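You operate a simulated robot arm through the tools that you are given. There is no shell and no other tool. Be economical: measure what you need, move in short steps, check, and stop when the job is done.

You run a simulated two-armed robot. Do the job below in one go: nothing can be reset, and whatever is moved stays where it is left.

TASK
Wipe up the spill on the worktop with the pink cloth and put it back.

Only the result counts: the job must be done as asked and must still hold three seconds after the hand-in. Knocking over, shifting, dropping, spilling or breaking anything else fails it. Flat cloth is picked up by pressing the open fingertips on it (5 to 10 N) and closing them slowly along it; thin cloth reads only 2 to 8 mm in the jaws.

THE ROBOT
Two 7-joint arms with two-finger parallel grippers on one trunk, on a base that drives. Base frame: it is fixed to the floor where the robot stands at the start and does not move with it; the origin is under the middle of the robot, x ahead of it, y to its left, z up; the surface under the hand at the start is at about z = 0.9. Units: m, rad, N and s.
The left shoulder is at the start at [0.071, 0.156, 1.178], the right one opposite. Payload 3.91 kg a hand.
The tool frame of a hand sits at the grasp point between the pads (the TCP): z along the fingers, y along the line on which they close. The tips reach 0.03 m beyond it. The gripper opens to 0.11 m. The fingers are 0.02 m wide and 0.01 m thick; the gripper's body (0.048 by 0.112 m) begins 0.055 m behind the TCP.
Orientation is that of the tool frame in the base frame, as [roll, pitch, yaw] about the fixed x, y, z axes, in that order (R = Rz(yaw) Ry(pitch) Rx(roll)). With the fingers straight down and closing along the base's y, the tool's x points along the base's -x, its y along +y and its z along -z.

THE INTERFACE
- The arms move only by the tool apply_moves. It takes "left_deltas", "right_deltas" or both (then of equal length, played together; a hand with none holds still); each is a list of rows, each a list of 7 numbers: the shift along the tool's x, y, z in m, then the turn, a rotation vector about the tool's x, y, z in rad, then the closure, from 0 (fully open) to 1 (shut). In form: [[x, y, z, wx, wy, wz, jaw], ...]. A call has 1 to 20 rows; each row is the pose to reach, as a shift and turn from the pose commanded when the call began, along the tool's axes at that moment. A row lasts 0.2 s, in which the tool goes at most 0.05 m and 0.15 rad; a call with a longer step from one row to the next is refused whole, and so is a gripper value outside its range. Where a pose cannot be reached the arm comes as near as it can. A force on the tool above 40 N (or 10 N above the force at the start of the call, whichever is more), or a blocked arm, ends the call early, and 0.2 s more pass. Each finger travels about 0.108 m/s and halts on what it meets, pressing with about 34 N; the grip force reading is that of the motor and also rises with nothing between the fingers. The clock runs only during rows and for 0.2 s after the last one: add rows that repeat a pose to give the fingers time. It gives the time, the measured TCP pose, the force on the tool (base axes), the opening and the grip force at its end, in the units of the frame above (readings bear some noise), with the torque about the TCP (base axes, N m) and any sound that the robot's microphone picked up, and new pictures: "views" is both (left out), scene, wrist or none (wrist: the cameras of the hands that moved).
- Cameras (640 x 400 px; columns grow to the right, rows downward): "scene" is now at [0.135, -0.0308, 1.4058]; the picture's right is [-0.35, -0.94, 0.00], its down [-0.54, 0.20, -0.82] and it looks along [0.77, -0.28, -0.58] (base axes); focal length 269 px, centre (320, 200). "left" rides on the left gripper at [0.072, -0.017, -0.103] in its tool frame; the picture's right is [0.23, 0.97, 0.00], its down [-0.76, 0.18, -0.62] and it looks along [-0.61, 0.14, 0.78] (tool axes); focal length 222 px, centre (320, 200). "right" rides on the right gripper at [0.072, 0.017, -0.103] in its tool frame; the picture's right is [-0.23, 0.97, 0.00], its down [-0.76, -0.18, -0.62] and it looks along [-0.61, -0.14, 0.78] (tool axes); focal length 222 px, centre (320, 200).
- slide_trunk(by): slides the trunk up (or, below 0, down) by that many m; the arms and the scene camera ride with it, the base frame stays. It gives what a move gives, with no picture.
- drive_base(legs): drives the robot by 1 to 6 legs, each [ahead, left, turn to the left] in m, m and rad, along the robot's own axes; the way and the turn of a leg run together, so that a leg with both is an arc; at most 1.5 m and 3.142 rad a leg. The arms and the cameras ride along, it lands a little off, and it stops where it bumps. It gives what a move gives, and a new picture of the scene camera.
- head_to(pan, tilt): turns the head with the scene camera to pan (to the left, within 1.501 rad either way) and tilt (down, from -0.506 to 1.204), counted from straight ahead of the robot. It gives what a move gives, and a new picture of the scene camera.
- measure_at(camera, pixels): for up to 12 pixels [column, row] of the newest picture of that camera ("zoom" is the newest enlarged one), the place [x, y, z] in the base frame of the surface seen there, good to about 0.003 m. It takes no simulated time.
- zoom(camera, box): a new picture of the part [left, top, right, bottom] of that camera's present view, enlarged. It takes no simulated time.
- close_job(): hands the job in; it is judged then, once.

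Keep the steps short. Do not move on a guess: measure, check each grasp and each placing, and mend mistakes. In all there are 80 turns and 260 pictures (those below and enlarged ones count). Leave the grippers open and the arms clear of the work at the hand-in unless told otherwise, and finish with a single line.

The tools are called after ">>>" as name(argument=value, ...) on one line, values as JSON. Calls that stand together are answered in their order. apply_moves: Moves the arms, as the interface text tells. Its arguments: {"type":"object","properties":{"left_deltas":{"type":"array","items":{"type":"array","items":{"type":"number"}}},"right_deltas":{"type":"array","items":{"type":"array","items":{"type":"number"}}},"views":{"type":"string","enum":["both","scene","wrist","none"]}},"required":[]} The other tools are called the same way: slide_trunk (by) slides the trunk up or down; drive_base (legs) drives the base; head_to (pan, tilt) turns the head that bears the scene camera; measure_at (camera, pixels) gives the place of the surface under pixels of a picture; zoom (camera, box) takes an enlarged picture of a part of a camera's view; close_job () hands the job in.

At the start:

```text
time: 0.0
left_tcp_pos: [0.6409, 0.0356, 1.2195]
left_orientation: [3.141, -0.001, 3.141]
left_force: [-0.6, -0.1, 0.4]
left_moment: [0.01, -0.02, 0.0]
left_grip_width: 0.1101
left_grasp_force: 0.1
right_tcp_pos: [0.5433, -0.6348, 1.2038]
right_orientation: [3.139, 0.0, 3.141]
right_force: [0.1, -0.3, -0.8]
right_moment: [-0.02, 0.02, 0.01]
right_grip_width: 0.1099
right_grasp_force: 0.0
trunk travel left (down, up): [-0.623, 0.317]
robot x, y, heading: [-0.0037, 0.0008, 0.001]
head pan, tilt: [-0.354, 0.616]
```

scene: 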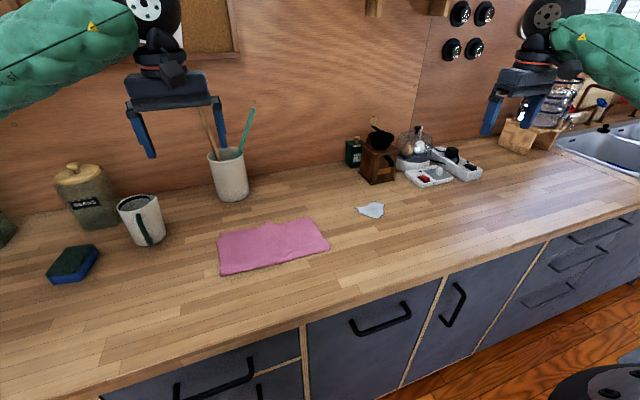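
right: 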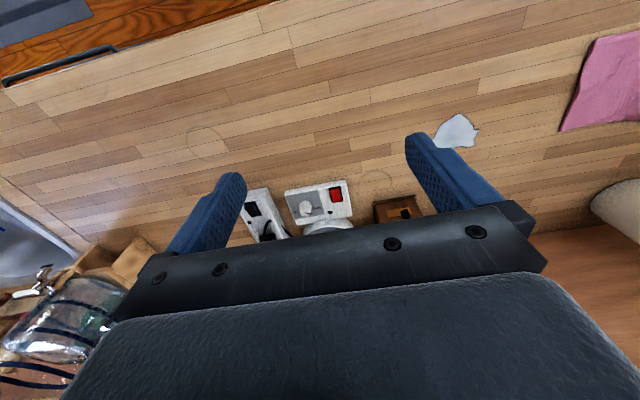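
left: 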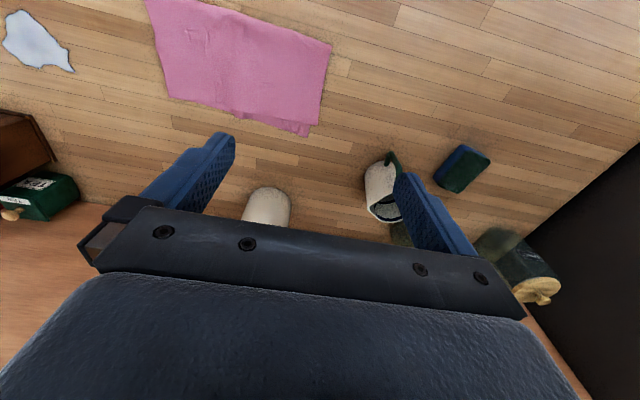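

I see the pink cloth around scene (272,245) and a pale spill at (370,210). I'll enlarge both and measure their corners.

>>> zoom(camera="scene", box=[200, 180, 440, 290])

>>> measure_at(camera="scene", pixels=[[218, 238], [309, 219], [329, 247], [222, 273], [272, 245], [357, 209], [370, 202], [384, 207], [376, 218], [248, 198], [377, 182], [430, 184]])

>>> measure_at(camera="left", pixels=[[148, 2], [331, 45], [310, 132], [172, 98], [240, 60], [5, 15], [72, 70], [25, 60]])

```text
2.67 times, centred on (320, 235) of scene
```

zoom: 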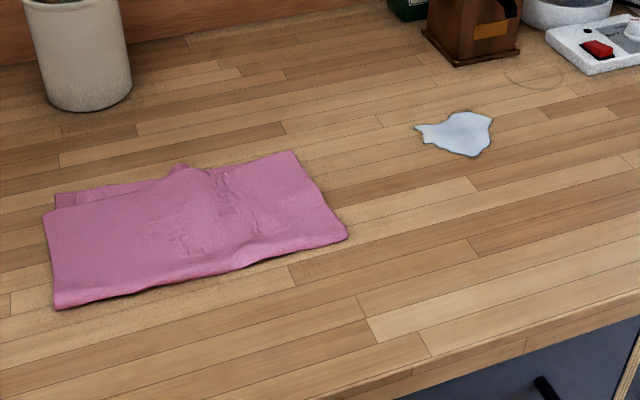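

```text
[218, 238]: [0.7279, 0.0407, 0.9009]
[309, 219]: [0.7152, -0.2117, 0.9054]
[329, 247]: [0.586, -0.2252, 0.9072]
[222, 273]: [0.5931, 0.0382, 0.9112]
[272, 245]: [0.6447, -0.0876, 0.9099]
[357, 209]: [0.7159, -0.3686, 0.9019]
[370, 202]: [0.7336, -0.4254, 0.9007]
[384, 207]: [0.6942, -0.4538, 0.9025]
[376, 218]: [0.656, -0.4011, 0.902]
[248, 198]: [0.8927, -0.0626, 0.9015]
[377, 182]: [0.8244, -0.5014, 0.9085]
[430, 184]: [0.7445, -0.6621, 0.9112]
```

```text
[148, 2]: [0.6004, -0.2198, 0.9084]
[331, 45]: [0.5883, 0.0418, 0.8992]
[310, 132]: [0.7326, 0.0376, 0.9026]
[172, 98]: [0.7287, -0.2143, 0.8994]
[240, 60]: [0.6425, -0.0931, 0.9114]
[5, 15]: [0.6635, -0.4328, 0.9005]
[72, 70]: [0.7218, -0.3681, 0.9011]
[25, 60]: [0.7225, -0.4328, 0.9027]
```

The cloth spans about x 0.59–0.73 and y −0.22 to 0.04, up to 1 cm thick. The spill is centred near (0.69, −0.415). I'll move the left hand out of the way to the left and bring the right hand over the middle of the cloth, still high up.

>>> apply_moves(left_deltas=[[0, 0.04, 0, 0, 0, 0, 0], [0, 0.08, 0, 0, 0, 0, 0], [0, 0.12, 0, 0, 0, 0, 0], [0, 0.16, 0, 0, 0, 0, 0], [0, 0.2, 0, 0, 0, 0, 0], [0, 0.24, 0, 0, 0, 0, 0], [0, 0.28, 0, 0, 0, 0, 0], [0, 0.28, 0, 0, 0, 0, 0], [0, 0.28, 0, 0, 0, 0, 0], [0, 0.28, 0, 0, 0, 0, 0], [0, 0.28, 0, 0, 0, 0, 0], [0, 0.28, 0, 0, 0, 0, 0], [0, 0.28, 0, 0, 0, 0, 0], [0, 0.28, 0, 0, 0, 0, 0]], right_deltas=[[0, 0, 0, 0, 0, 0, 0], [0, 0, 0, 0, 0, 0, 0], [-0.01, 0.045, 0, 0, 0, 0, 0.2], [-0.02, 0.09, 0, 0, 0, 0, 0.4], [-0.03, 0.135, 0, 0, 0, 0, 0.6], [-0.04, 0.18, 0, 0, 0, 0, 0.64], [-0.05, 0.225, 0, 0, 0, 0, 0.64], [-0.06, 0.27, 0, 0, 0, 0, 0.64], [-0.07, 0.315, 0, 0, 0, 0, 0.64], [-0.08, 0.36, 0, 0, 0, 0, 0.64], [-0.09, 0.405, 0, 0, 0, 0, 0.64], [-0.1, 0.45, 0, 0, 0, 0, 0.64], [-0.11, 0.495, 0, 0, 0, 0, 0.64], [-0.115, 0.54, 0, 0, 0, 0, 0.64]], views="both")

```text
time: 3.0
left_tcp_pos: [0.6422, 0.3137, 1.2154]
left_orientation: [-3.141, 0.0, 3.141]
left_force: [0.4, 0.8, -0.4]
left_moment: [-0.02, -0.02, -0.02]
left_grip_width: 0.1099
left_grasp_force: 0.0
right_tcp_pos: [0.6555, -0.0921, 1.2063]
right_orientation: [-3.141, 0.0, 3.138]
right_force: [0.4, -0.4, 0.5]
right_moment: [-0.02, 0.0, 0.0]
right_grip_width: 0.0395
right_grasp_force: 0.0
trunk travel left (down, up): [-0.623, 0.317]
robot x, y, heading: [-0.0006, 0.0019, -0.004]
head pan, tilt: [-0.354, 0.616]
```

scene: 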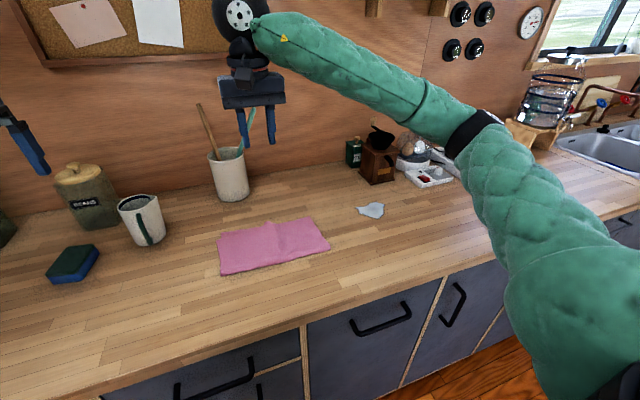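
right: 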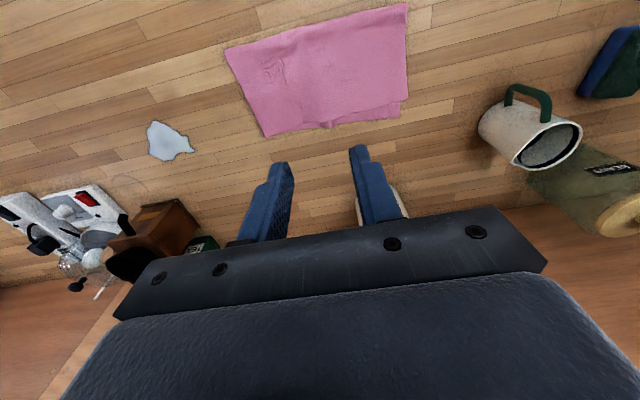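
left: 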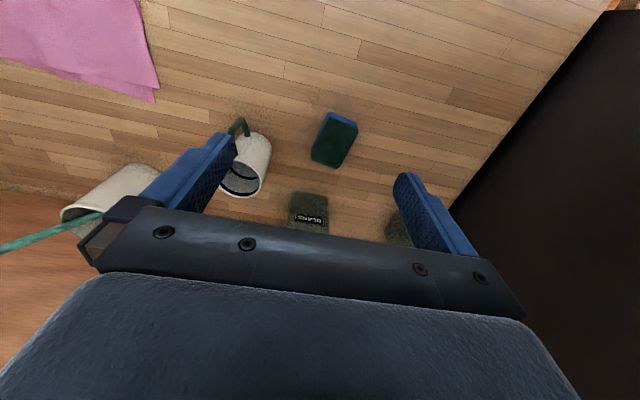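

The right hand is over the cloth centre with its jaws 4 cm apart. I'll lower it to about 2.5 cm above the cloth.

>>> apply_moves(right_deltas=[[0, 0, 0.045, 0, 0, 0, 0.64], [0, 0, 0.09, 0, 0, 0, 0.64], [0, 0, 0.135, 0, 0, 0, 0.64], [0, 0, 0.18, 0, 0, 0, 0.64], [0, 0, 0.22, 0, 0, 0, 0.64], [0, 0, 0.24, 0, 0, 0, 0.64], [0, 0, 0.24, 0, 0, 0, 0.64]], views="both")

```text
time: 4.6
left_tcp_pos: [0.6416, 0.3127, 1.2159]
left_orientation: [-3.141, -0.001, 3.141]
left_force: [-0.2, -0.1, 0.1]
left_moment: [0.01, 0.02, 0.02]
left_grip_width: 0.11
left_grasp_force: 0.1
right_tcp_pos: [0.6569, -0.0974, 0.9641]
right_orientation: [3.14, 0.002, -3.141]
right_force: [0.8, 0.2, 0.5]
right_moment: [0.02, 0.04, 0.01]
right_grip_width: 0.0395
right_grasp_force: 0.0
trunk travel left (down, up): [-0.623, 0.317]
robot x, y, heading: [-0.0028, 0.0014, -0.002]
head pan, tilt: [-0.354, 0.616]
```

scene: 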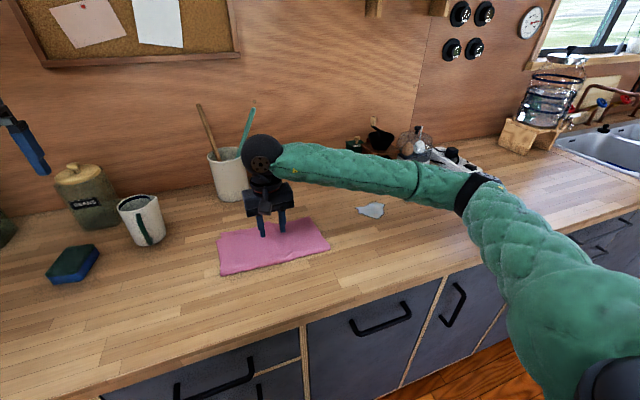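
right: 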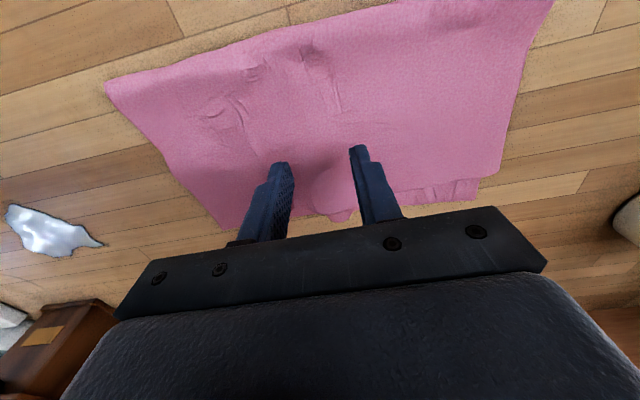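

The tips are about 2.5 cm above the cloth. I'll creep down and read the force.

>>> apply_moves(right_deltas=[[0, 0, 0.01, 0, 0, 0, 0.64], [0, 0, 0.018, 0, 0, 0, 0.64], [0, 0, 0.024, 0, 0, 0, 0.64], [0, 0, 0.024, 0, 0, 0, 0.64]], views="none")

```text
time: 5.6
left_tcp_pos: [0.6397, 0.3131, 1.2159]
left_orientation: [-3.141, 0.0, 3.142]
left_force: [-0.3, 0.6, 0.3]
left_moment: [0.03, -0.01, 0.01]
left_grip_width: 0.11
left_grasp_force: 0.1
right_tcp_pos: [0.66, -0.0948, 0.94]
right_orientation: [3.141, 0.0, -3.141]
right_force: [-1.2, -0.2, 0.4]
right_moment: [0.0, 0.02, 0.01]
right_grip_width: 0.0394
right_grasp_force: 0.1
trunk travel left (down, up): [-0.623, 0.317]
robot x, y, heading: [0.0016, 0.0017, -0.002]
head pan, tilt: [-0.354, 0.616]
```

No contact yet at TCP z = 0.940. I'll continue down in small steps.

>>> apply_moves(right_deltas=[[0, 0, 0.003, 0, 0, 0, 0.64], [0, 0, 0.006, 0, 0, 0, 0.64], [0, 0, 0.006, 0, 0, 0, 0.64]], views="none")

```text
time: 6.4
left_tcp_pos: [0.6417, 0.3125, 1.2159]
left_orientation: [-3.141, 0.0, -3.141]
left_force: [-0.3, 0.8, -0.3]
left_moment: [0.06, -0.01, 0.01]
left_grip_width: 0.11
left_grasp_force: 0.0
right_tcp_pos: [0.6589, -0.0936, 0.9346]
right_orientation: [-3.141, 0.0, 3.141]
right_force: [-0.4, 0.4, 0.8]
right_moment: [-0.05, 0.0, 0.01]
right_grip_width: 0.0398
right_grasp_force: 0.1
trunk travel left (down, up): [-0.623, 0.317]
robot x, y, heading: [-0.0005, -0.0007, 0.003]
head pan, tilt: [-0.354, 0.616]
```

>>> apply_moves(right_deltas=[[0, 0, 0.002, 0, 0, 0, 0.64], [0, 0, 0.004, 0, 0, 0, 0.64], [0, 0, 0.004, 0, 0, 0, 0.64]], views="wrist")

```text
time: 7.2
left_tcp_pos: [0.6405, 0.3131, 1.2164]
left_orientation: [3.141, 0.0, -3.141]
left_force: [0.3, 0.2, 0.1]
left_moment: [0.03, 0.01, 0.03]
left_grip_width: 0.1101
left_grasp_force: 0.0
right_tcp_pos: [0.6593, -0.0937, 0.9318]
right_orientation: [-3.141, 0.002, 3.141]
right_force: [2.6, -2.3, 8.5]
right_moment: [-0.08, -0.08, -0.01]
right_grip_width: 0.0394
right_grasp_force: 0.1
trunk travel left (down, up): [-0.623, 0.317]
robot x, y, heading: [0.0015, -0.0002, 0.0]
head pan, tilt: [-0.354, 0.616]
```

right: 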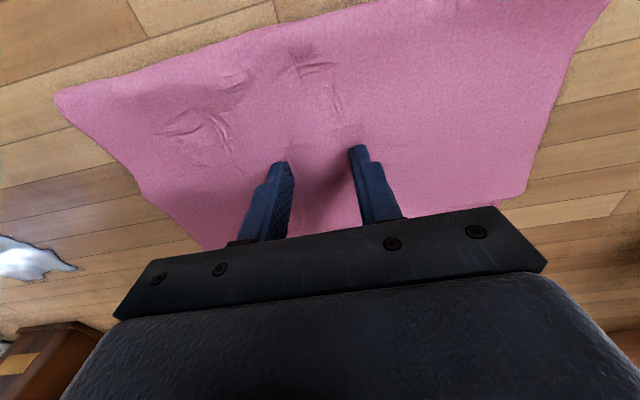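

The force is 8.5 N, which is within the 5–10 N range. I'll close the fingers slowly.

>>> apply_moves(right_deltas=[[0, 0, 0, 0, 0, 0, 0.68], [0, 0, 0, 0, 0, 0, 0.72], [0, 0, 0, 0, 0, 0, 0.76], [0, 0, 0, 0, 0, 0, 0.8], [0, 0, 0, 0, 0, 0, 0.84], [0, 0, 0, 0, 0, 0, 0.88], [0, 0, 0, 0, 0, 0, 0.92], [0, 0, 0, 0, 0, 0, 0.96], [0, 0, 0, 0, 0, 0, 1], [0, 0, 0, 0, 0, 0, 1], [0, 0, 0, 0, 0, 0, 1]], views="both")

```text
time: 9.6
left_tcp_pos: [0.6397, 0.3127, 1.2173]
left_orientation: [3.142, 0.0, -3.141]
left_force: [-0.5, 0.2, 0.4]
left_moment: [-0.02, 0.01, 0.0]
left_grip_width: 0.1101
left_grasp_force: 0.0
right_tcp_pos: [0.6572, -0.0943, 0.9324]
right_orientation: [3.141, -0.001, -3.141]
right_force: [1.4, -1.5, 18.7]
right_moment: [0.05, -0.03, 0.0]
right_grip_width: 0.0033
right_grasp_force: 33.8
trunk travel left (down, up): [-0.623, 0.317]
robot x, y, heading: [0.0005, -0.0025, 0.001]
head pan, tilt: [-0.354, 0.616]
```

scene: 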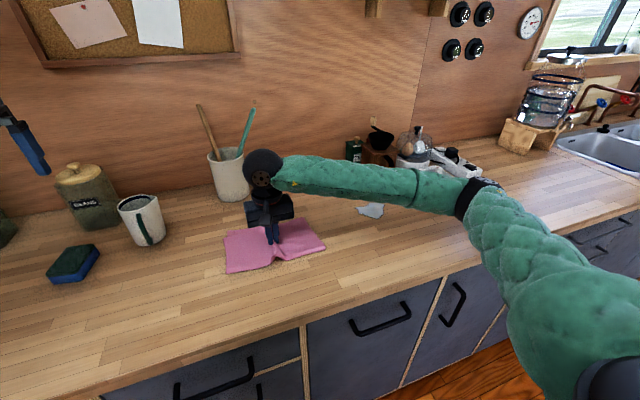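
right: 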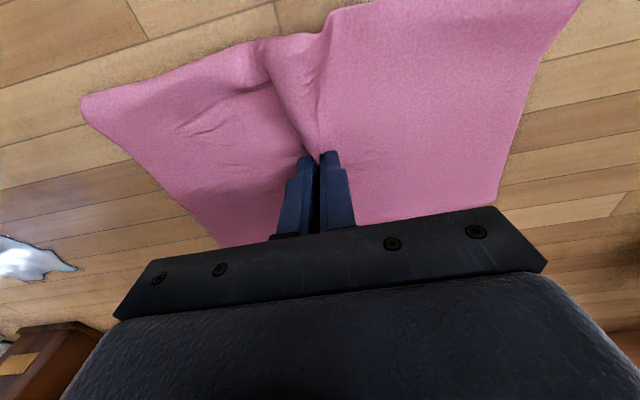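

The jaws hold the cloth with a 3.3 mm reading and a 34 N grip. I'll lift 2 cm to relieve the force and check the hold, and measure the front edges of the grinder and scale for clearance.

>>> apply_moves(right_deltas=[[0, 0, -0.01, 0, 0, 0, 1], [0, 0, -0.02, 0, 0, 0, 1], [0, 0, -0.03, 0, 0, 0, 1], [0, 0, -0.03, 0, 0, 0, 1]], views="both")

>>> measure_at(camera="scene", pixels=[[425, 188], [405, 178], [376, 183]])

```text
time: 10.6
left_tcp_pos: [0.6412, 0.3126, 1.2157]
left_orientation: [-3.141, 0.0, 3.141]
left_force: [0.1, -0.4, 0.4]
left_moment: [0.01, 0.04, -0.03]
left_grip_width: 0.1098
left_grasp_force: 0.1
right_tcp_pos: [0.6593, -0.0951, 0.9626]
right_orientation: [3.14, 0.0, -3.141]
right_force: [0.3, 0.2, -0.2]
right_moment: [0.03, -0.03, 0.01]
right_grip_width: 0.0032
right_grasp_force: 34.4
trunk travel left (down, up): [-0.623, 0.317]
robot x, y, heading: [-0.0021, -0.0001, 0.004]
head pan, tilt: [-0.354, 0.616]
```

scene: 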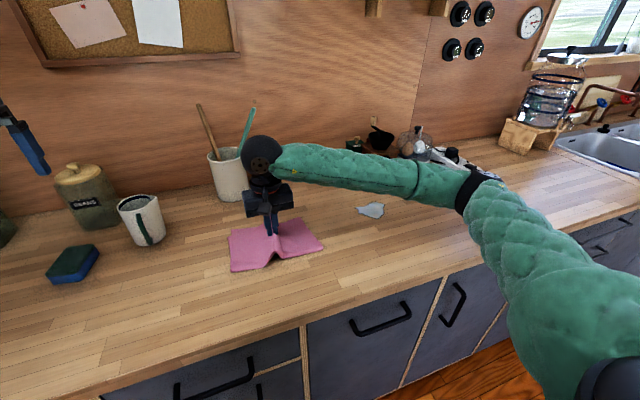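
right: 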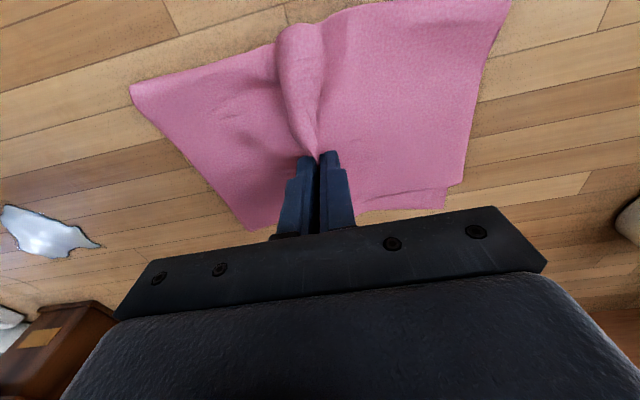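

```text
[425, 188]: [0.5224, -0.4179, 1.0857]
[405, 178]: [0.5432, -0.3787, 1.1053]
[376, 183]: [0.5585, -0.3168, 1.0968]
```

The cloth is held and lifts with the jaws. I'll lower 1.5 cm so most of it lies on the worktop, then drag it towards the spill, stopping near y = −0.30 to look.

>>> apply_moves(right_deltas=[[0, 0, 0.012, 0, 0, 0, 1], [0, -0.03, 0.015, 0, 0, 0, 1], [-0.006, -0.06, 0.015, 0, 0, 0, 1], [-0.012, -0.09, 0.015, 0, 0, 0, 1], [-0.018, -0.12, 0.015, 0, 0, 0, 1], [-0.024, -0.15, 0.015, 0, 0, 0, 1], [-0.03, -0.18, 0.015, 0, 0, 0, 1], [-0.03, -0.2, 0.015, 0, 0, 0, 1]], views="both")

```text
time: 12.4
left_tcp_pos: [0.6405, 0.3127, 1.217]
left_orientation: [3.141, 0.001, -3.14]
left_force: [0.1, -0.3, 0.1]
left_moment: [-0.02, -0.01, 0.0]
left_grip_width: 0.11
left_grasp_force: 0.0
right_tcp_pos: [0.688, -0.2964, 0.9463]
right_orientation: [-3.141, 0.0, -3.14]
right_force: [-1.1, 0.0, -0.7]
right_moment: [-0.01, 0.04, 0.01]
right_grip_width: 0.0034
right_grasp_force: 33.9
trunk travel left (down, up): [-0.623, 0.317]
robot x, y, heading: [0.0027, -0.0053, -0.001]
head pan, tilt: [-0.354, 0.616]
```

scene: 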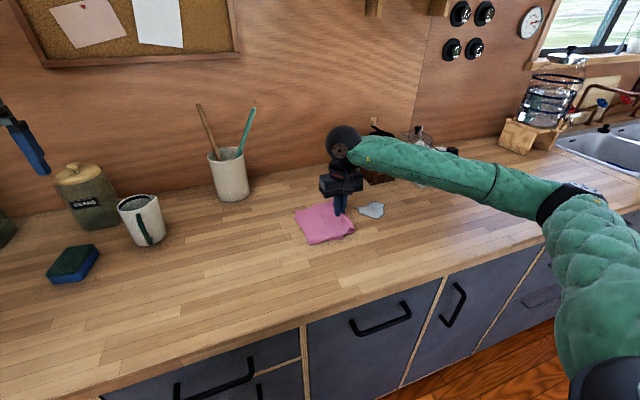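
right: 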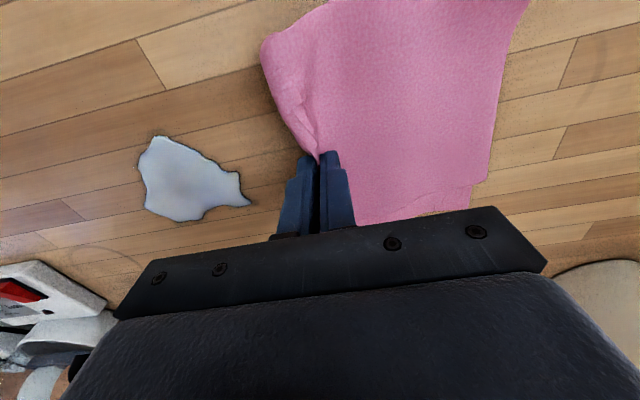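

The cloth's leading half folded under, but the trailing half lies flat. Before going further I'll measure the spill outline and the scale's nearest corner.

>>> measure_at(camera="right", pixels=[[140, 165], [155, 138], [180, 220], [250, 203], [103, 305], [60, 275], [10, 265], [270, 60], [490, 180], [350, 220]])

```text
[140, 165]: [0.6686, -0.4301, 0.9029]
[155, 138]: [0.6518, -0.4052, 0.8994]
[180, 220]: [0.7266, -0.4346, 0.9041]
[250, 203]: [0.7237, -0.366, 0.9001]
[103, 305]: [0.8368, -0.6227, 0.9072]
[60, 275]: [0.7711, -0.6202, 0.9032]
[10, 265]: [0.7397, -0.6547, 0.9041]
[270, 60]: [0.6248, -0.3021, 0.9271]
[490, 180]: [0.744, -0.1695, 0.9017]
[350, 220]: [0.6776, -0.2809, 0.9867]
```

The spill covers x 0.65–0.735 and y −0.365 to −0.455, and the scale starts beyond y = −0.62. I'll press a little lower and drag across the spill to y ≈ −0.50.

>>> apply_moves(right_deltas=[[0, -0.02, 0.005, 0, 0, 0, 1], [0, -0.045, 0.01, 0, 0, 0, 1], [0, -0.07, 0.01, 0, 0, 0, 1], [0, -0.095, 0.01, 0, 0, 0, 1], [0, -0.12, 0.01, 0, 0, 0, 1], [0, -0.145, 0.01, 0, 0, 0, 1], [0, -0.17, 0.01, 0, 0, 0, 1], [0, -0.195, 0.01, 0, 0, 0, 1], [0, -0.21, 0.01, 0, 0, 0, 1], [0, -0.21, 0.01, 0, 0, 0, 1]], views="both")

```text
time: 14.6
left_tcp_pos: [0.6414, 0.314, 1.2155]
left_orientation: [-3.141, 0.0, 3.142]
left_force: [0.5, 0.1, -0.2]
left_moment: [0.03, -0.02, 0.01]
left_grip_width: 0.11
left_grasp_force: 0.1
right_tcp_pos: [0.6886, -0.5038, 0.9353]
right_orientation: [3.141, 0.0, -3.142]
right_force: [-0.7, 0.2, 2.6]
right_moment: [0.04, 0.01, -0.01]
right_grip_width: 0.0033
right_grasp_force: 34.6
trunk travel left (down, up): [-0.623, 0.317]
robot x, y, heading: [-0.006, 0.0002, -0.003]
head pan, tilt: [-0.354, 0.616]
```

scene: 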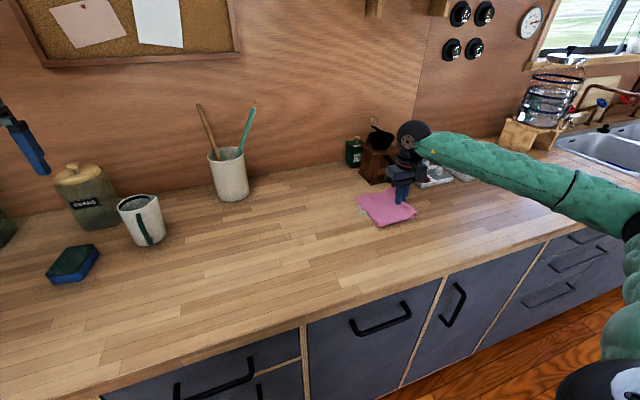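
right: 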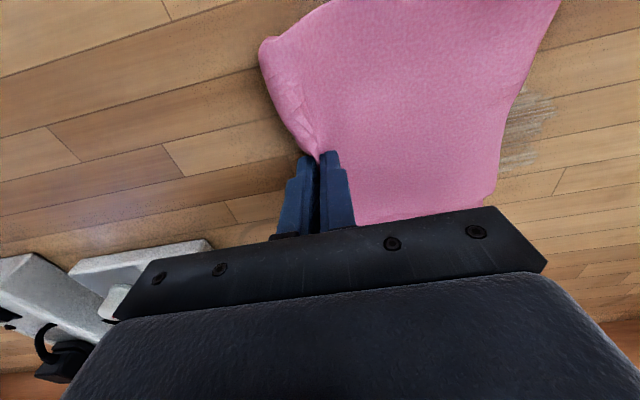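

One pass took most of it, leaving smears near (525,125) in the right view. I'll lift to look at what's left.

>>> apply_moves(right_deltas=[[0, 0, -0.04, 0, 0, 0, 1], [0, 0, -0.08, 0, 0, 0, 1], [0, 0, -0.12, 0, 0, 0, 1], [0, 0, -0.16, 0, 0, 0, 1], [0, 0, -0.16, 0, 0, 0, 1], [0, 0, -0.16, 0, 0, 0, 1]], views="both")

>>> zoom(camera="scene", box=[310, 150, 470, 250])

```text
time: 16.0
left_tcp_pos: [0.6417, 0.314, 1.2162]
left_orientation: [-3.141, -0.001, -3.141]
left_force: [0.5, 0.7, 0.4]
left_moment: [-0.01, -0.04, 0.0]
left_grip_width: 0.1104
left_grasp_force: 0.1
right_tcp_pos: [0.6892, -0.5017, 1.0946]
right_orientation: [3.14, 0.0, -3.141]
right_force: [0.3, 0.1, 0.6]
right_moment: [0.02, 0.0, -0.01]
right_grip_width: 0.0035
right_grasp_force: 33.6
trunk travel left (down, up): [-0.623, 0.317]
robot x, y, heading: [0.0016, -0.0023, 0.0]
head pan, tilt: [-0.354, 0.616]
```

scene: 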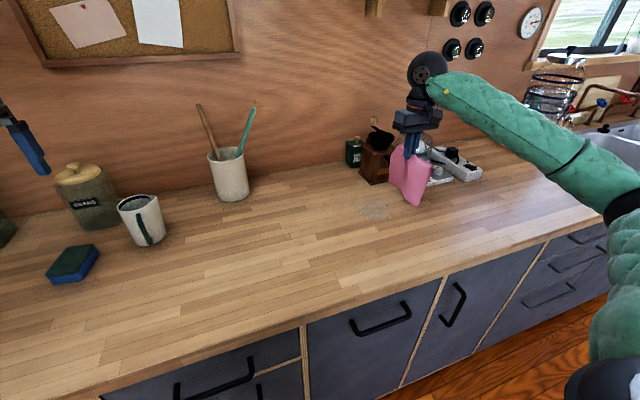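
right: 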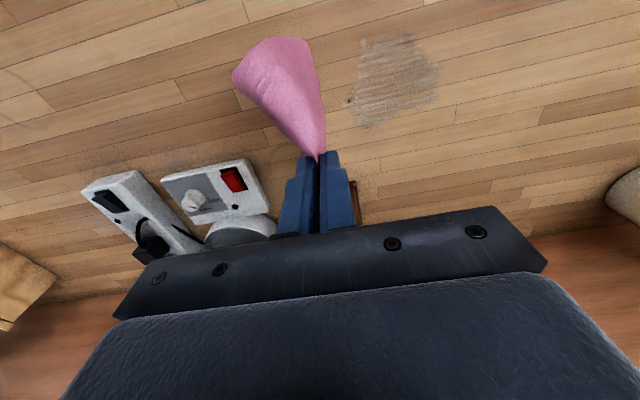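

```text
4.00 times, centred on (390, 200) of scene
```

zoom: 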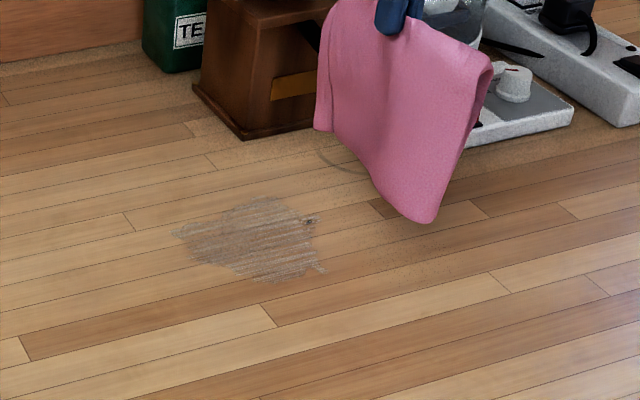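

A streaky film remains at about x 0.65–0.735. I'll lift over to y ≈ −0.34, lower with light pressure, and scrub back and forth.

>>> apply_moves(right_deltas=[[0, 0.04, 0, 0, 0, 0, 1], [0, 0.08, 0, 0, 0, 0, 1], [0, 0.12, 0, 0, 0, 0, 1], [0, 0.16, 0, 0, 0, 0, 1], [0, 0.18, 0.04, 0, 0, 0, 1], [0, 0.18, 0.08, 0, 0, 0, 1], [0, 0.18, 0.12, 0, 0, 0, 1], [0, 0.18, 0.145, 0, 0, 0, 1], [0, 0.17, 0.155, 0, 0, 0, 1], [0, 0.17, 0.159, 0, 0, 0, 1]], views="wrist")

```text
time: 18.2
left_tcp_pos: [0.6414, 0.313, 1.2169]
left_orientation: [-3.141, -0.001, 3.142]
left_force: [-0.5, 1.1, 0.4]
left_moment: [-0.02, -0.01, -0.02]
left_grip_width: 0.1099
left_grasp_force: 0.1
right_tcp_pos: [0.6887, -0.3362, 0.9377]
right_orientation: [-3.141, 0.0, -3.141]
right_force: [0.0, -0.5, 2.2]
right_moment: [0.03, 0.03, -0.02]
right_grip_width: 0.0034
right_grasp_force: 34.3
trunk travel left (down, up): [-0.623, 0.317]
robot x, y, heading: [-0.0007, 0.0026, -0.001]
head pan, tilt: [-0.354, 0.616]
```

right: 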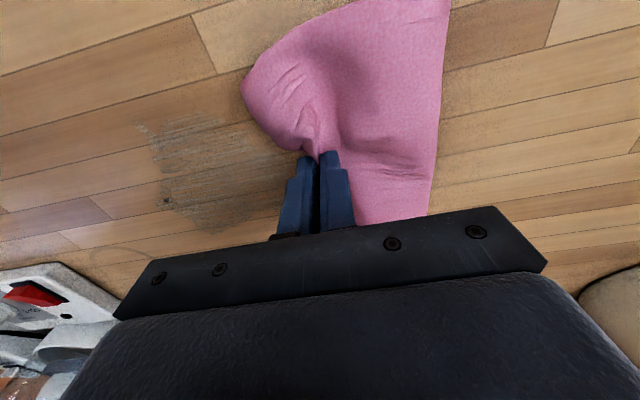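

Force is 2.2 N. I'll press 4 mm more and scrub to y −0.49, back to −0.36, and out to −0.49 again.

>>> apply_moves(right_deltas=[[0, -0.02, 0.003, 0, 0, 0, 1], [0, -0.045, 0.004, 0, 0, 0, 1], [0, -0.075, 0.004, 0, 0, 0, 1], [0, -0.105, 0.004, 0, 0, 0, 1], [0, -0.135, 0.004, 0, 0, 0, 1], [0, -0.155, 0.004, 0, 0, 0, 1], [0, -0.125, 0.004, 0, 0, 0, 1], [0, -0.095, 0.004, 0, 0, 0, 1], [0, -0.065, 0.004, 0, 0, 0, 1], [0, -0.035, 0.004, 0, 0, 0, 1], [0.01, -0.02, 0.004, 0, 0, 0, 1], [0.015, -0.05, 0.004, 0, 0, 0, 1], [0.015, -0.08, 0.004, 0, 0, 0, 1], [0.015, -0.11, 0.004, 0, 0, 0, 1], [0.015, -0.14, 0.004, 0, 0, 0, 1], [0.015, -0.165, 0.004, 0, 0, 0, 1]], views="wrist")

```text
time: 21.6
left_tcp_pos: [0.6387, 0.3136, 1.2169]
left_orientation: [-3.14, 0.003, -3.139]
left_force: [0.4, 0.6, -0.2]
left_moment: [0.06, 0.0, 0.0]
left_grip_width: 0.1102
left_grasp_force: 0.0
right_tcp_pos: [0.6727, -0.4987, 0.9334]
right_orientation: [-3.14, -0.001, -3.14]
right_force: [0.2, 7.0, 20.3]
right_moment: [0.41, 0.11, -0.04]
right_grip_width: 0.0033
right_grasp_force: 33.9
trunk travel left (down, up): [-0.623, 0.317]
robot x, y, heading: [0.0007, -0.0005, 0.001]
head pan, tilt: [-0.354, 0.616]
```

right: 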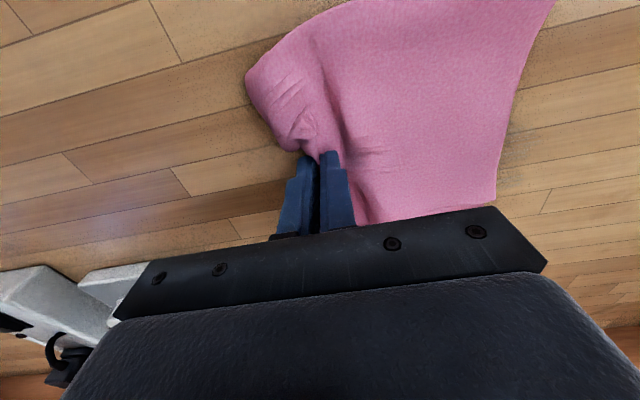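

Pressing at 20 N. I'll do one more back-and-forth pass on the far side (x ≈ 0.705), then lift to check.

>>> apply_moves(right_deltas=[[-0.015, 0.025, 0, 0, 0, 0, 1], [-0.03, 0.055, 0, 0, 0, 0, 1], [-0.032, 0.085, 0, 0, 0, 0, 1], [-0.032, 0.115, 0, 0, 0, 0, 1], [-0.032, 0.14, 0, 0, 0, 0, 1], [-0.032, 0.11, 0, 0, 0, 0, 1], [-0.032, 0.08, 0, 0, 0, 0, 1], [-0.032, 0.05, 0, 0, 0, 0, 1], [-0.032, 0.02, 0, 0, 0, 0, 1], [-0.02, 0.0, 0, 0, 0, 0, 1], [-0.02, 0.0, -0.04, 0, 0, 0, 1], [-0.02, 0.0, -0.08, 0, 0, 0, 1], [-0.02, 0.0, -0.12, 0, 0, 0, 1], [-0.02, 0.0, -0.16, 0, 0, 0, 1], [-0.02, 0.0, -0.16, 0, 0, 0, 1]], views="both")

>>> zoom(camera="scene", box=[310, 150, 470, 250])

```text
time: 24.8
left_tcp_pos: [0.6405, 0.3123, 1.2159]
left_orientation: [3.141, 0.0, -3.142]
left_force: [0.4, -0.1, 1.3]
left_moment: [0.0, 0.06, 0.0]
left_grip_width: 0.1098
left_grasp_force: 0.1
right_tcp_pos: [0.6927, -0.4989, 1.0923]
right_orientation: [-3.141, -0.002, 3.141]
right_force: [1.2, 0.5, -0.7]
right_moment: [0.01, 0.01, 0.0]
right_grip_width: 0.0034
right_grasp_force: 34.3
trunk travel left (down, up): [-0.623, 0.317]
robot x, y, heading: [-0.0015, 0.0004, 0.0]
head pan, tilt: [-0.354, 0.616]
```

scene: 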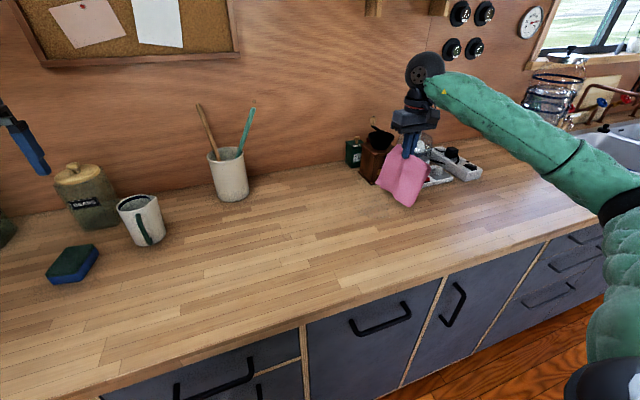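
right: 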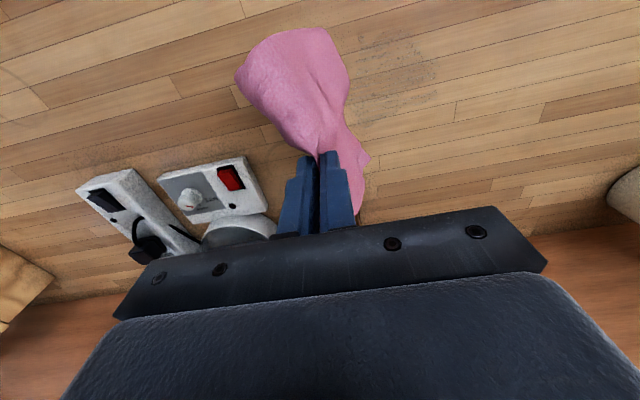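

```text
4.00 times, centred on (390, 200) of scene
```

zoom: 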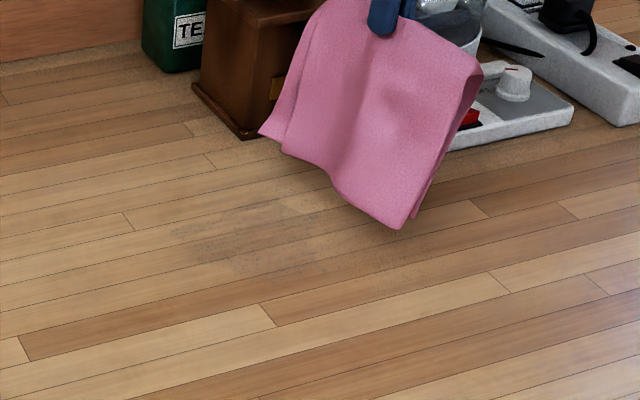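

Only a faint film is left. I'll do another round of scrubbing the same way, starting at y ≈ −0.34.

>>> apply_moves(right_deltas=[[0, 0.04, 0, 0, 0, 0, 1], [0, 0.08, 0, 0, 0, 0, 1], [0, 0.12, 0, 0, 0, 0, 1], [0, 0.16, 0, 0, 0, 0, 1], [0, 0.18, 0.04, 0, 0, 0, 1], [0, 0.18, 0.08, 0, 0, 0, 1], [0, 0.18, 0.12, 0, 0, 0, 1], [0, 0.18, 0.145, 0, 0, 0, 1], [0, 0.16, 0.155, 0, 0, 0, 1], [0, 0.13, 0.159, 0, 0, 0, 1], [0, 0.1, 0.16, 0, 0, 0, 1], [0, 0.07, 0.16, 0, 0, 0, 1], [0, 0.04, 0.16, 0, 0, 0, 1], [0, 0.01, 0.16, 0, 0, 0, 1], [-0.02, 0.03, 0.16, 0, 0, 0, 1], [-0.02, 0.06, 0.16, 0, 0, 0, 1], [-0.02, 0.09, 0.16, 0, 0, 0, 1], [-0.02, 0.12, 0.16, 0, 0, 0, 1], [-0.02, 0.14, 0.16, 0, 0, 0, 1]], views="none")

>>> apply_moves(right_deltas=[[0.02, -0.02, 0, 0, 0, 0, 1], [0.04, -0.05, 0, 0, 0, 0, 1], [0.04, -0.08, 0, 0, 0, 0, 1], [0.04, -0.11, 0, 0, 0, 0, 1], [0.04, -0.135, 0, 0, 0, 0, 1], [0.02, -0.11, 0, 0, 0, 0, 1], [0.02, -0.08, 0, 0, 0, 0, 1], [0.02, -0.05, 0, 0, 0, 0, 1], [0.02, -0.02, 0, 0, 0, 0, 1], [0.005, -0.05, 0, 0, 0, 0, 1], [0.005, -0.08, 0, 0, 0, 0, 1], [0.005, -0.11, 0, 0, 0, 0, 1], [0.01, -0.14, 0, 0, 0, 0, 1], [0.01, -0.14, -0.04, 0, 0, 0, 1], [0.01, -0.14, -0.08, 0, 0, 0, 1], [0.01, -0.14, -0.12, 0, 0, 0, 1], [0.01, -0.14, -0.16, 0, 0, 0, 1], [0.01, -0.14, -0.16, 0, 0, 0, 1]], views="both")

>>> zoom(camera="scene", box=[310, 150, 470, 250])

```text
time: 28.8
left_tcp_pos: [0.6394, 0.3122, 1.2177]
left_orientation: [3.141, 0.002, -3.14]
left_force: [0.0, 0.3, -1.2]
left_moment: [-0.02, -0.01, 0.0]
left_grip_width: 0.1099
left_grasp_force: 0.0
right_tcp_pos: [0.713, -0.359, 0.9339]
right_orientation: [-3.141, 0.004, 3.14]
right_force: [-1.7, -15.7, 35.7]
right_moment: [-0.53, -0.02, -0.02]
right_grip_width: 0.0034
right_grasp_force: 33.5
trunk travel left (down, up): [-0.623, 0.317]
robot x, y, heading: [-0.0044, -0.001, -0.007]
head pan, tilt: [-0.354, 0.616]
```

```text
time: 32.6
left_tcp_pos: [0.6411, 0.3127, 1.2162]
left_orientation: [-3.141, 0.001, -3.141]
left_force: [-0.4, -0.5, -0.6]
left_moment: [0.0, 0.0, 0.04]
left_grip_width: 0.11
left_grasp_force: 0.1
right_tcp_pos: [0.7033, -0.4972, 1.0898]
right_orientation: [3.14, -0.001, 3.141]
right_force: [0.8, 0.4, -0.4]
right_moment: [0.02, 0.01, -0.02]
right_grip_width: 0.0032
right_grasp_force: 33.7
trunk travel left (down, up): [-0.623, 0.317]
robot x, y, heading: [-0.0002, -0.0015, 0.002]
head pan, tilt: [-0.354, 0.616]
```

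scene: 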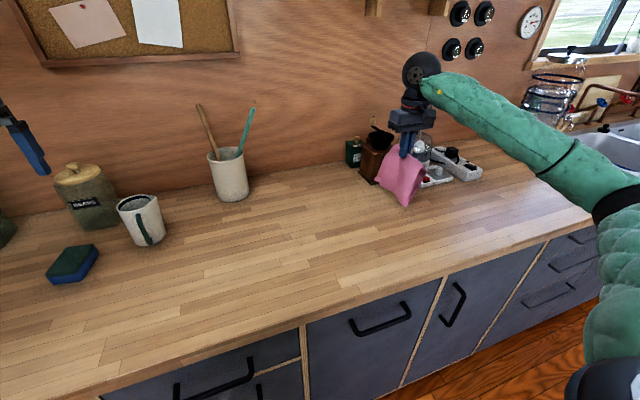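
right: 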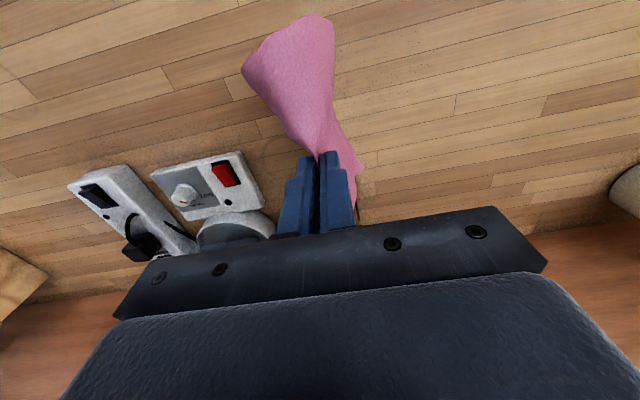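

```text
4.00 times, centred on (390, 200) of scene
```

zoom: 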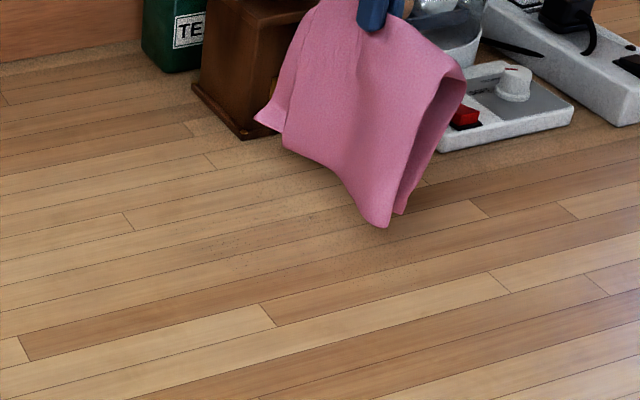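

The area looks clean in the scene view. I'll enlarge the wrist view of it as a second check.

>>> zoom(camera="right", box=[330, 10, 490, 130])

```text
3.33 times, centred on (410, 70) of right
```

zoom: 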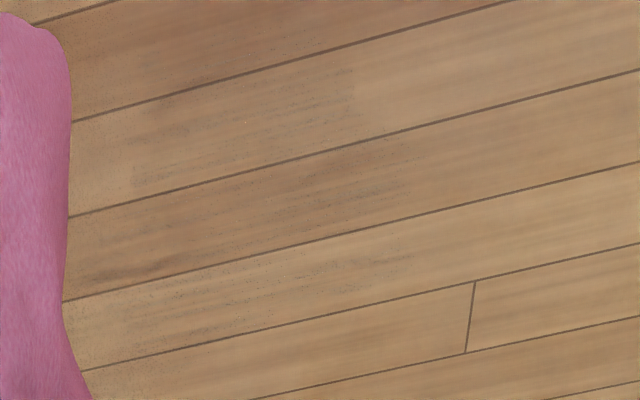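

Very faint traces are still visible. I'll do one more round with the same pressure.

>>> apply_moves(right_deltas=[[0, 0.04, 0, 0, 0, 0, 1], [0, 0.08, 0, 0, 0, 0, 1], [0, 0.12, 0, 0, 0, 0, 1], [0, 0.16, 0, 0, 0, 0, 1], [0, 0.18, 0.04, 0, 0, 0, 1], [0, 0.18, 0.08, 0, 0, 0, 1], [0, 0.18, 0.12, 0, 0, 0, 1], [0, 0.18, 0.145, 0, 0, 0, 1], [0, 0.16, 0.155, 0, 0, 0, 1], [0, 0.13, 0.158, 0, 0, 0, 1], [0, 0.1, 0.159, 0, 0, 0, 1], [0, 0.07, 0.159, 0, 0, 0, 1], [0, 0.04, 0.159, 0, 0, 0, 1], [0, 0.01, 0.159, 0, 0, 0, 1], [-0.02, 0.03, 0.159, 0, 0, 0, 1], [-0.02, 0.06, 0.159, 0, 0, 0, 1], [-0.02, 0.09, 0.159, 0, 0, 0, 1], [-0.02, 0.12, 0.159, 0, 0, 0, 1], [-0.02, 0.14, 0.159, 0, 0, 0, 1]], views="none")

>>> apply_moves(right_deltas=[[0.025, -0.02, 0, 0, 0, 0, 1], [0.05, -0.05, 0, 0, 0, 0, 1], [0.055, -0.08, 0, 0, 0, 0, 1], [0.055, -0.11, 0, 0, 0, 0, 1], [0.055, -0.135, 0, 0, 0, 0, 1], [0.035, -0.11, 0, 0, 0, 0, 1], [0.035, -0.08, 0, 0, 0, 0, 1], [0.035, -0.05, 0, 0, 0, 0, 1], [0.035, -0.02, 0, 0, 0, 0, 1], [0.015, -0.05, 0, 0, 0, 0, 1], [0.015, -0.08, 0, 0, 0, 0, 1], [0.015, -0.11, 0, 0, 0, 0, 1], [0.02, -0.14, 0, 0, 0, 0, 1], [0.02, -0.14, -0.04, 0, 0, 0, 1], [0.02, -0.14, -0.08, 0, 0, 0, 1], [0.02, -0.14, -0.12, 0, 0, 0, 1], [0.02, -0.14, -0.16, 0, 0, 0, 1], [0.02, -0.14, -0.16, 0, 0, 0, 1]], views="both")

>>> zoom(camera="right", box=[330, 10, 490, 130])

```text
time: 36.6
left_tcp_pos: [0.6391, 0.3132, 1.2178]
left_orientation: [3.141, 0.002, 3.141]
left_force: [-0.2, -0.1, -0.1]
left_moment: [0.04, 0.03, -0.04]
left_grip_width: 0.1101
left_grasp_force: 0.0
right_tcp_pos: [0.7222, -0.3591, 0.9351]
right_orientation: [-3.141, 0.002, 3.141]
right_force: [0.9, -10.4, 30.0]
right_moment: [-0.13, -0.01, 0.01]
right_grip_width: 0.0032
right_grasp_force: 34.1
trunk travel left (down, up): [-0.623, 0.317]
robot x, y, heading: [-0.0023, 0.0027, 0.002]
head pan, tilt: [-0.354, 0.616]
```

```text
time: 40.4
left_tcp_pos: [0.6411, 0.3123, 1.2167]
left_orientation: [-3.141, 0.0, 3.141]
left_force: [-0.1, -0.8, 0.3]
left_moment: [0.0, 0.01, 0.01]
left_grip_width: 0.11
left_grasp_force: 0.1
right_tcp_pos: [0.7061, -0.501, 1.0922]
right_orientation: [-3.142, -0.002, -3.141]
right_force: [-0.2, -0.7, -0.6]
right_moment: [-0.02, 0.01, -0.01]
right_grip_width: 0.0035
right_grasp_force: 33.6
trunk travel left (down, up): [-0.623, 0.317]
robot x, y, heading: [0.0042, 0.0018, -0.001]
head pan, tilt: [-0.354, 0.616]
```

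scene: 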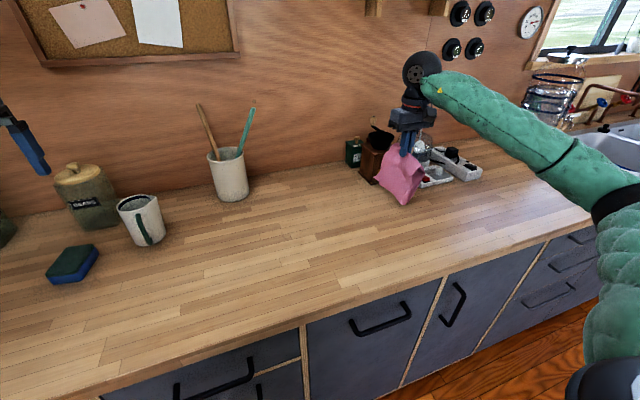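
right: 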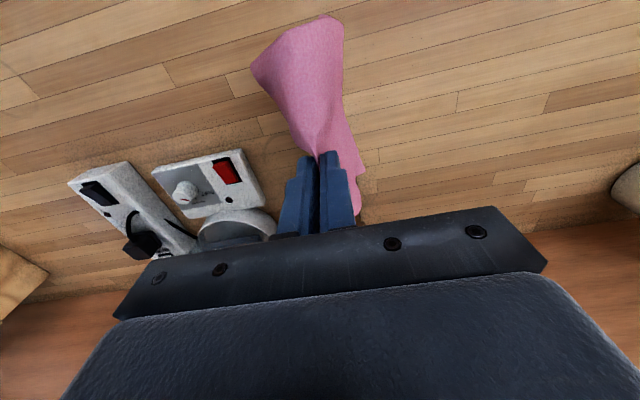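

```text
3.33 times, centred on (410, 70) of right
```

zoom: 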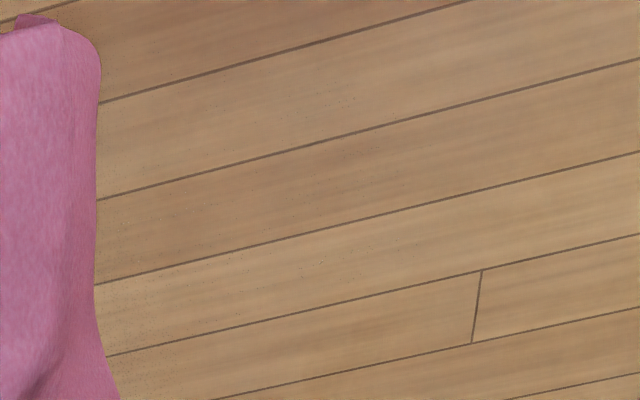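

The worktop is clean now. I'll carry the cloth back over its original spot (0.66, −0.09), staying high.

>>> apply_moves(right_deltas=[[0.005, 0.04, 0, 0, 0, 0, 1], [0.01, 0.08, 0, 0, 0, 0, 1], [0.015, 0.12, 0, 0, 0, 0, 1], [0.02, 0.16, 0, 0, 0, 0, 1], [0.025, 0.2, 0, 0, 0, 0, 1], [0.03, 0.24, 0, 0, 0, 0, 1], [0.035, 0.28, 0, 0, 0, 0, 1], [0.04, 0.32, 0, 0, 0, 0, 1], [0.045, 0.36, 0, 0, 0, 0, 1], [0.048, 0.4, 0, 0, 0, 0, 1], [0.048, 0.41, 0, 0, 0, 0, 1], [0.048, 0.41, 0, 0, 0, 0, 1]], views="both")

>>> zoom(camera="scene", box=[200, 120, 360, 280])

```text
time: 43.0
left_tcp_pos: [0.6413, 0.3131, 1.2164]
left_orientation: [3.141, 0.0, 3.142]
left_force: [0.7, -0.3, -1.0]
left_moment: [-0.01, -0.04, -0.06]
left_grip_width: 0.1099
left_grasp_force: 0.0
right_tcp_pos: [0.6585, -0.0894, 1.0942]
right_orientation: [3.141, 0.001, -3.14]
right_force: [0.2, -0.1, -0.6]
right_moment: [0.0, 0.03, 0.02]
right_grip_width: 0.0031
right_grasp_force: 34.0
trunk travel left (down, up): [-0.623, 0.317]
robot x, y, heading: [-0.0018, -0.0002, 0.001]
head pan, tilt: [-0.354, 0.616]
```

scene: 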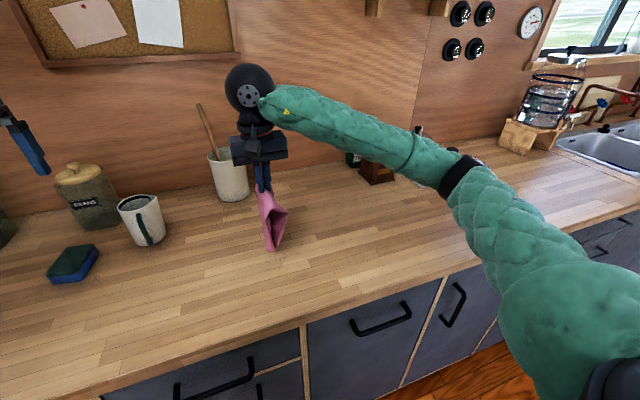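
right: 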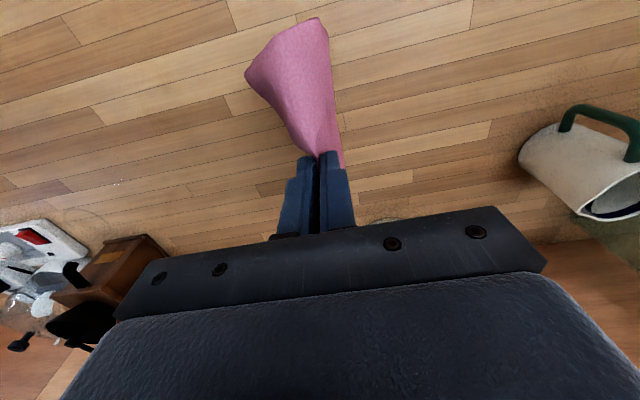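

```text
2.50 times, centred on (280, 200) of scene
```

zoom: 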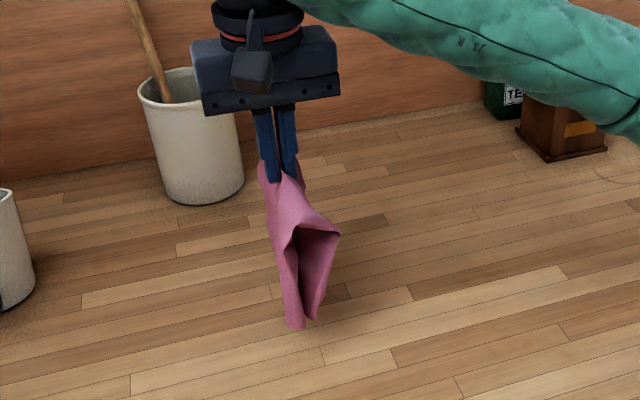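

The cloth hangs like a tent over the old spot. I'll lower it straight down until the bottom edges touch, then look at how it folds.

>>> apply_moves(right_deltas=[[0, 0, 0.02, 0, 0, 0, 1], [0, 0, 0.04, 0, 0, 0, 1], [0, 0, 0.055, 0, 0, 0, 1], [0, 0, 0.07, 0, 0, 0, 1], [0, 0, 0.08, 0, 0, 0, 1], [0, 0, 0.09, 0, 0, 0, 1]], views="wrist")

>>> zoom(camera="scene", box=[200, 140, 360, 280])

```text
time: 44.4
left_tcp_pos: [0.6405, 0.3144, 1.2162]
left_orientation: [-3.14, 0.0, 3.14]
left_force: [-0.3, -0.3, 0.8]
left_moment: [0.03, 0.02, 0.01]
left_grip_width: 0.1101
left_grasp_force: 0.1
right_tcp_pos: [0.6567, -0.0892, 1.0036]
right_orientation: [-3.141, -0.003, 3.141]
right_force: [0.0, -0.4, -0.9]
right_moment: [0.01, 0.05, 0.04]
right_grip_width: 0.0032
right_grasp_force: 33.6
trunk travel left (down, up): [-0.623, 0.317]
robot x, y, heading: [-0.0009, -0.0009, 0.002]
head pan, tilt: [-0.354, 0.616]
```

right: 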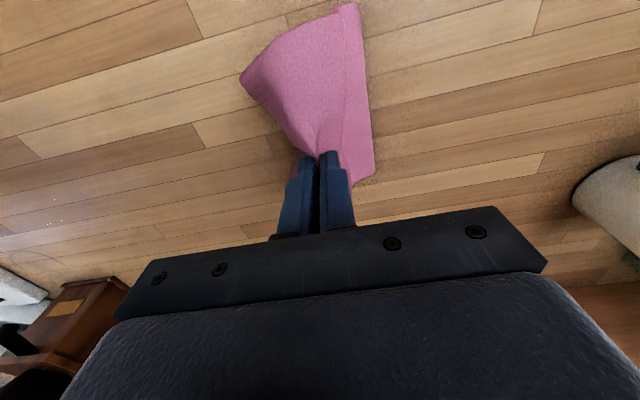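

```text
2.86 times, centred on (280, 210) of scene
```

zoom: 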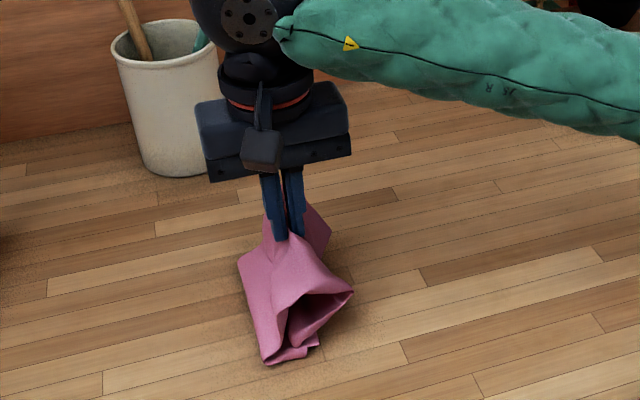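

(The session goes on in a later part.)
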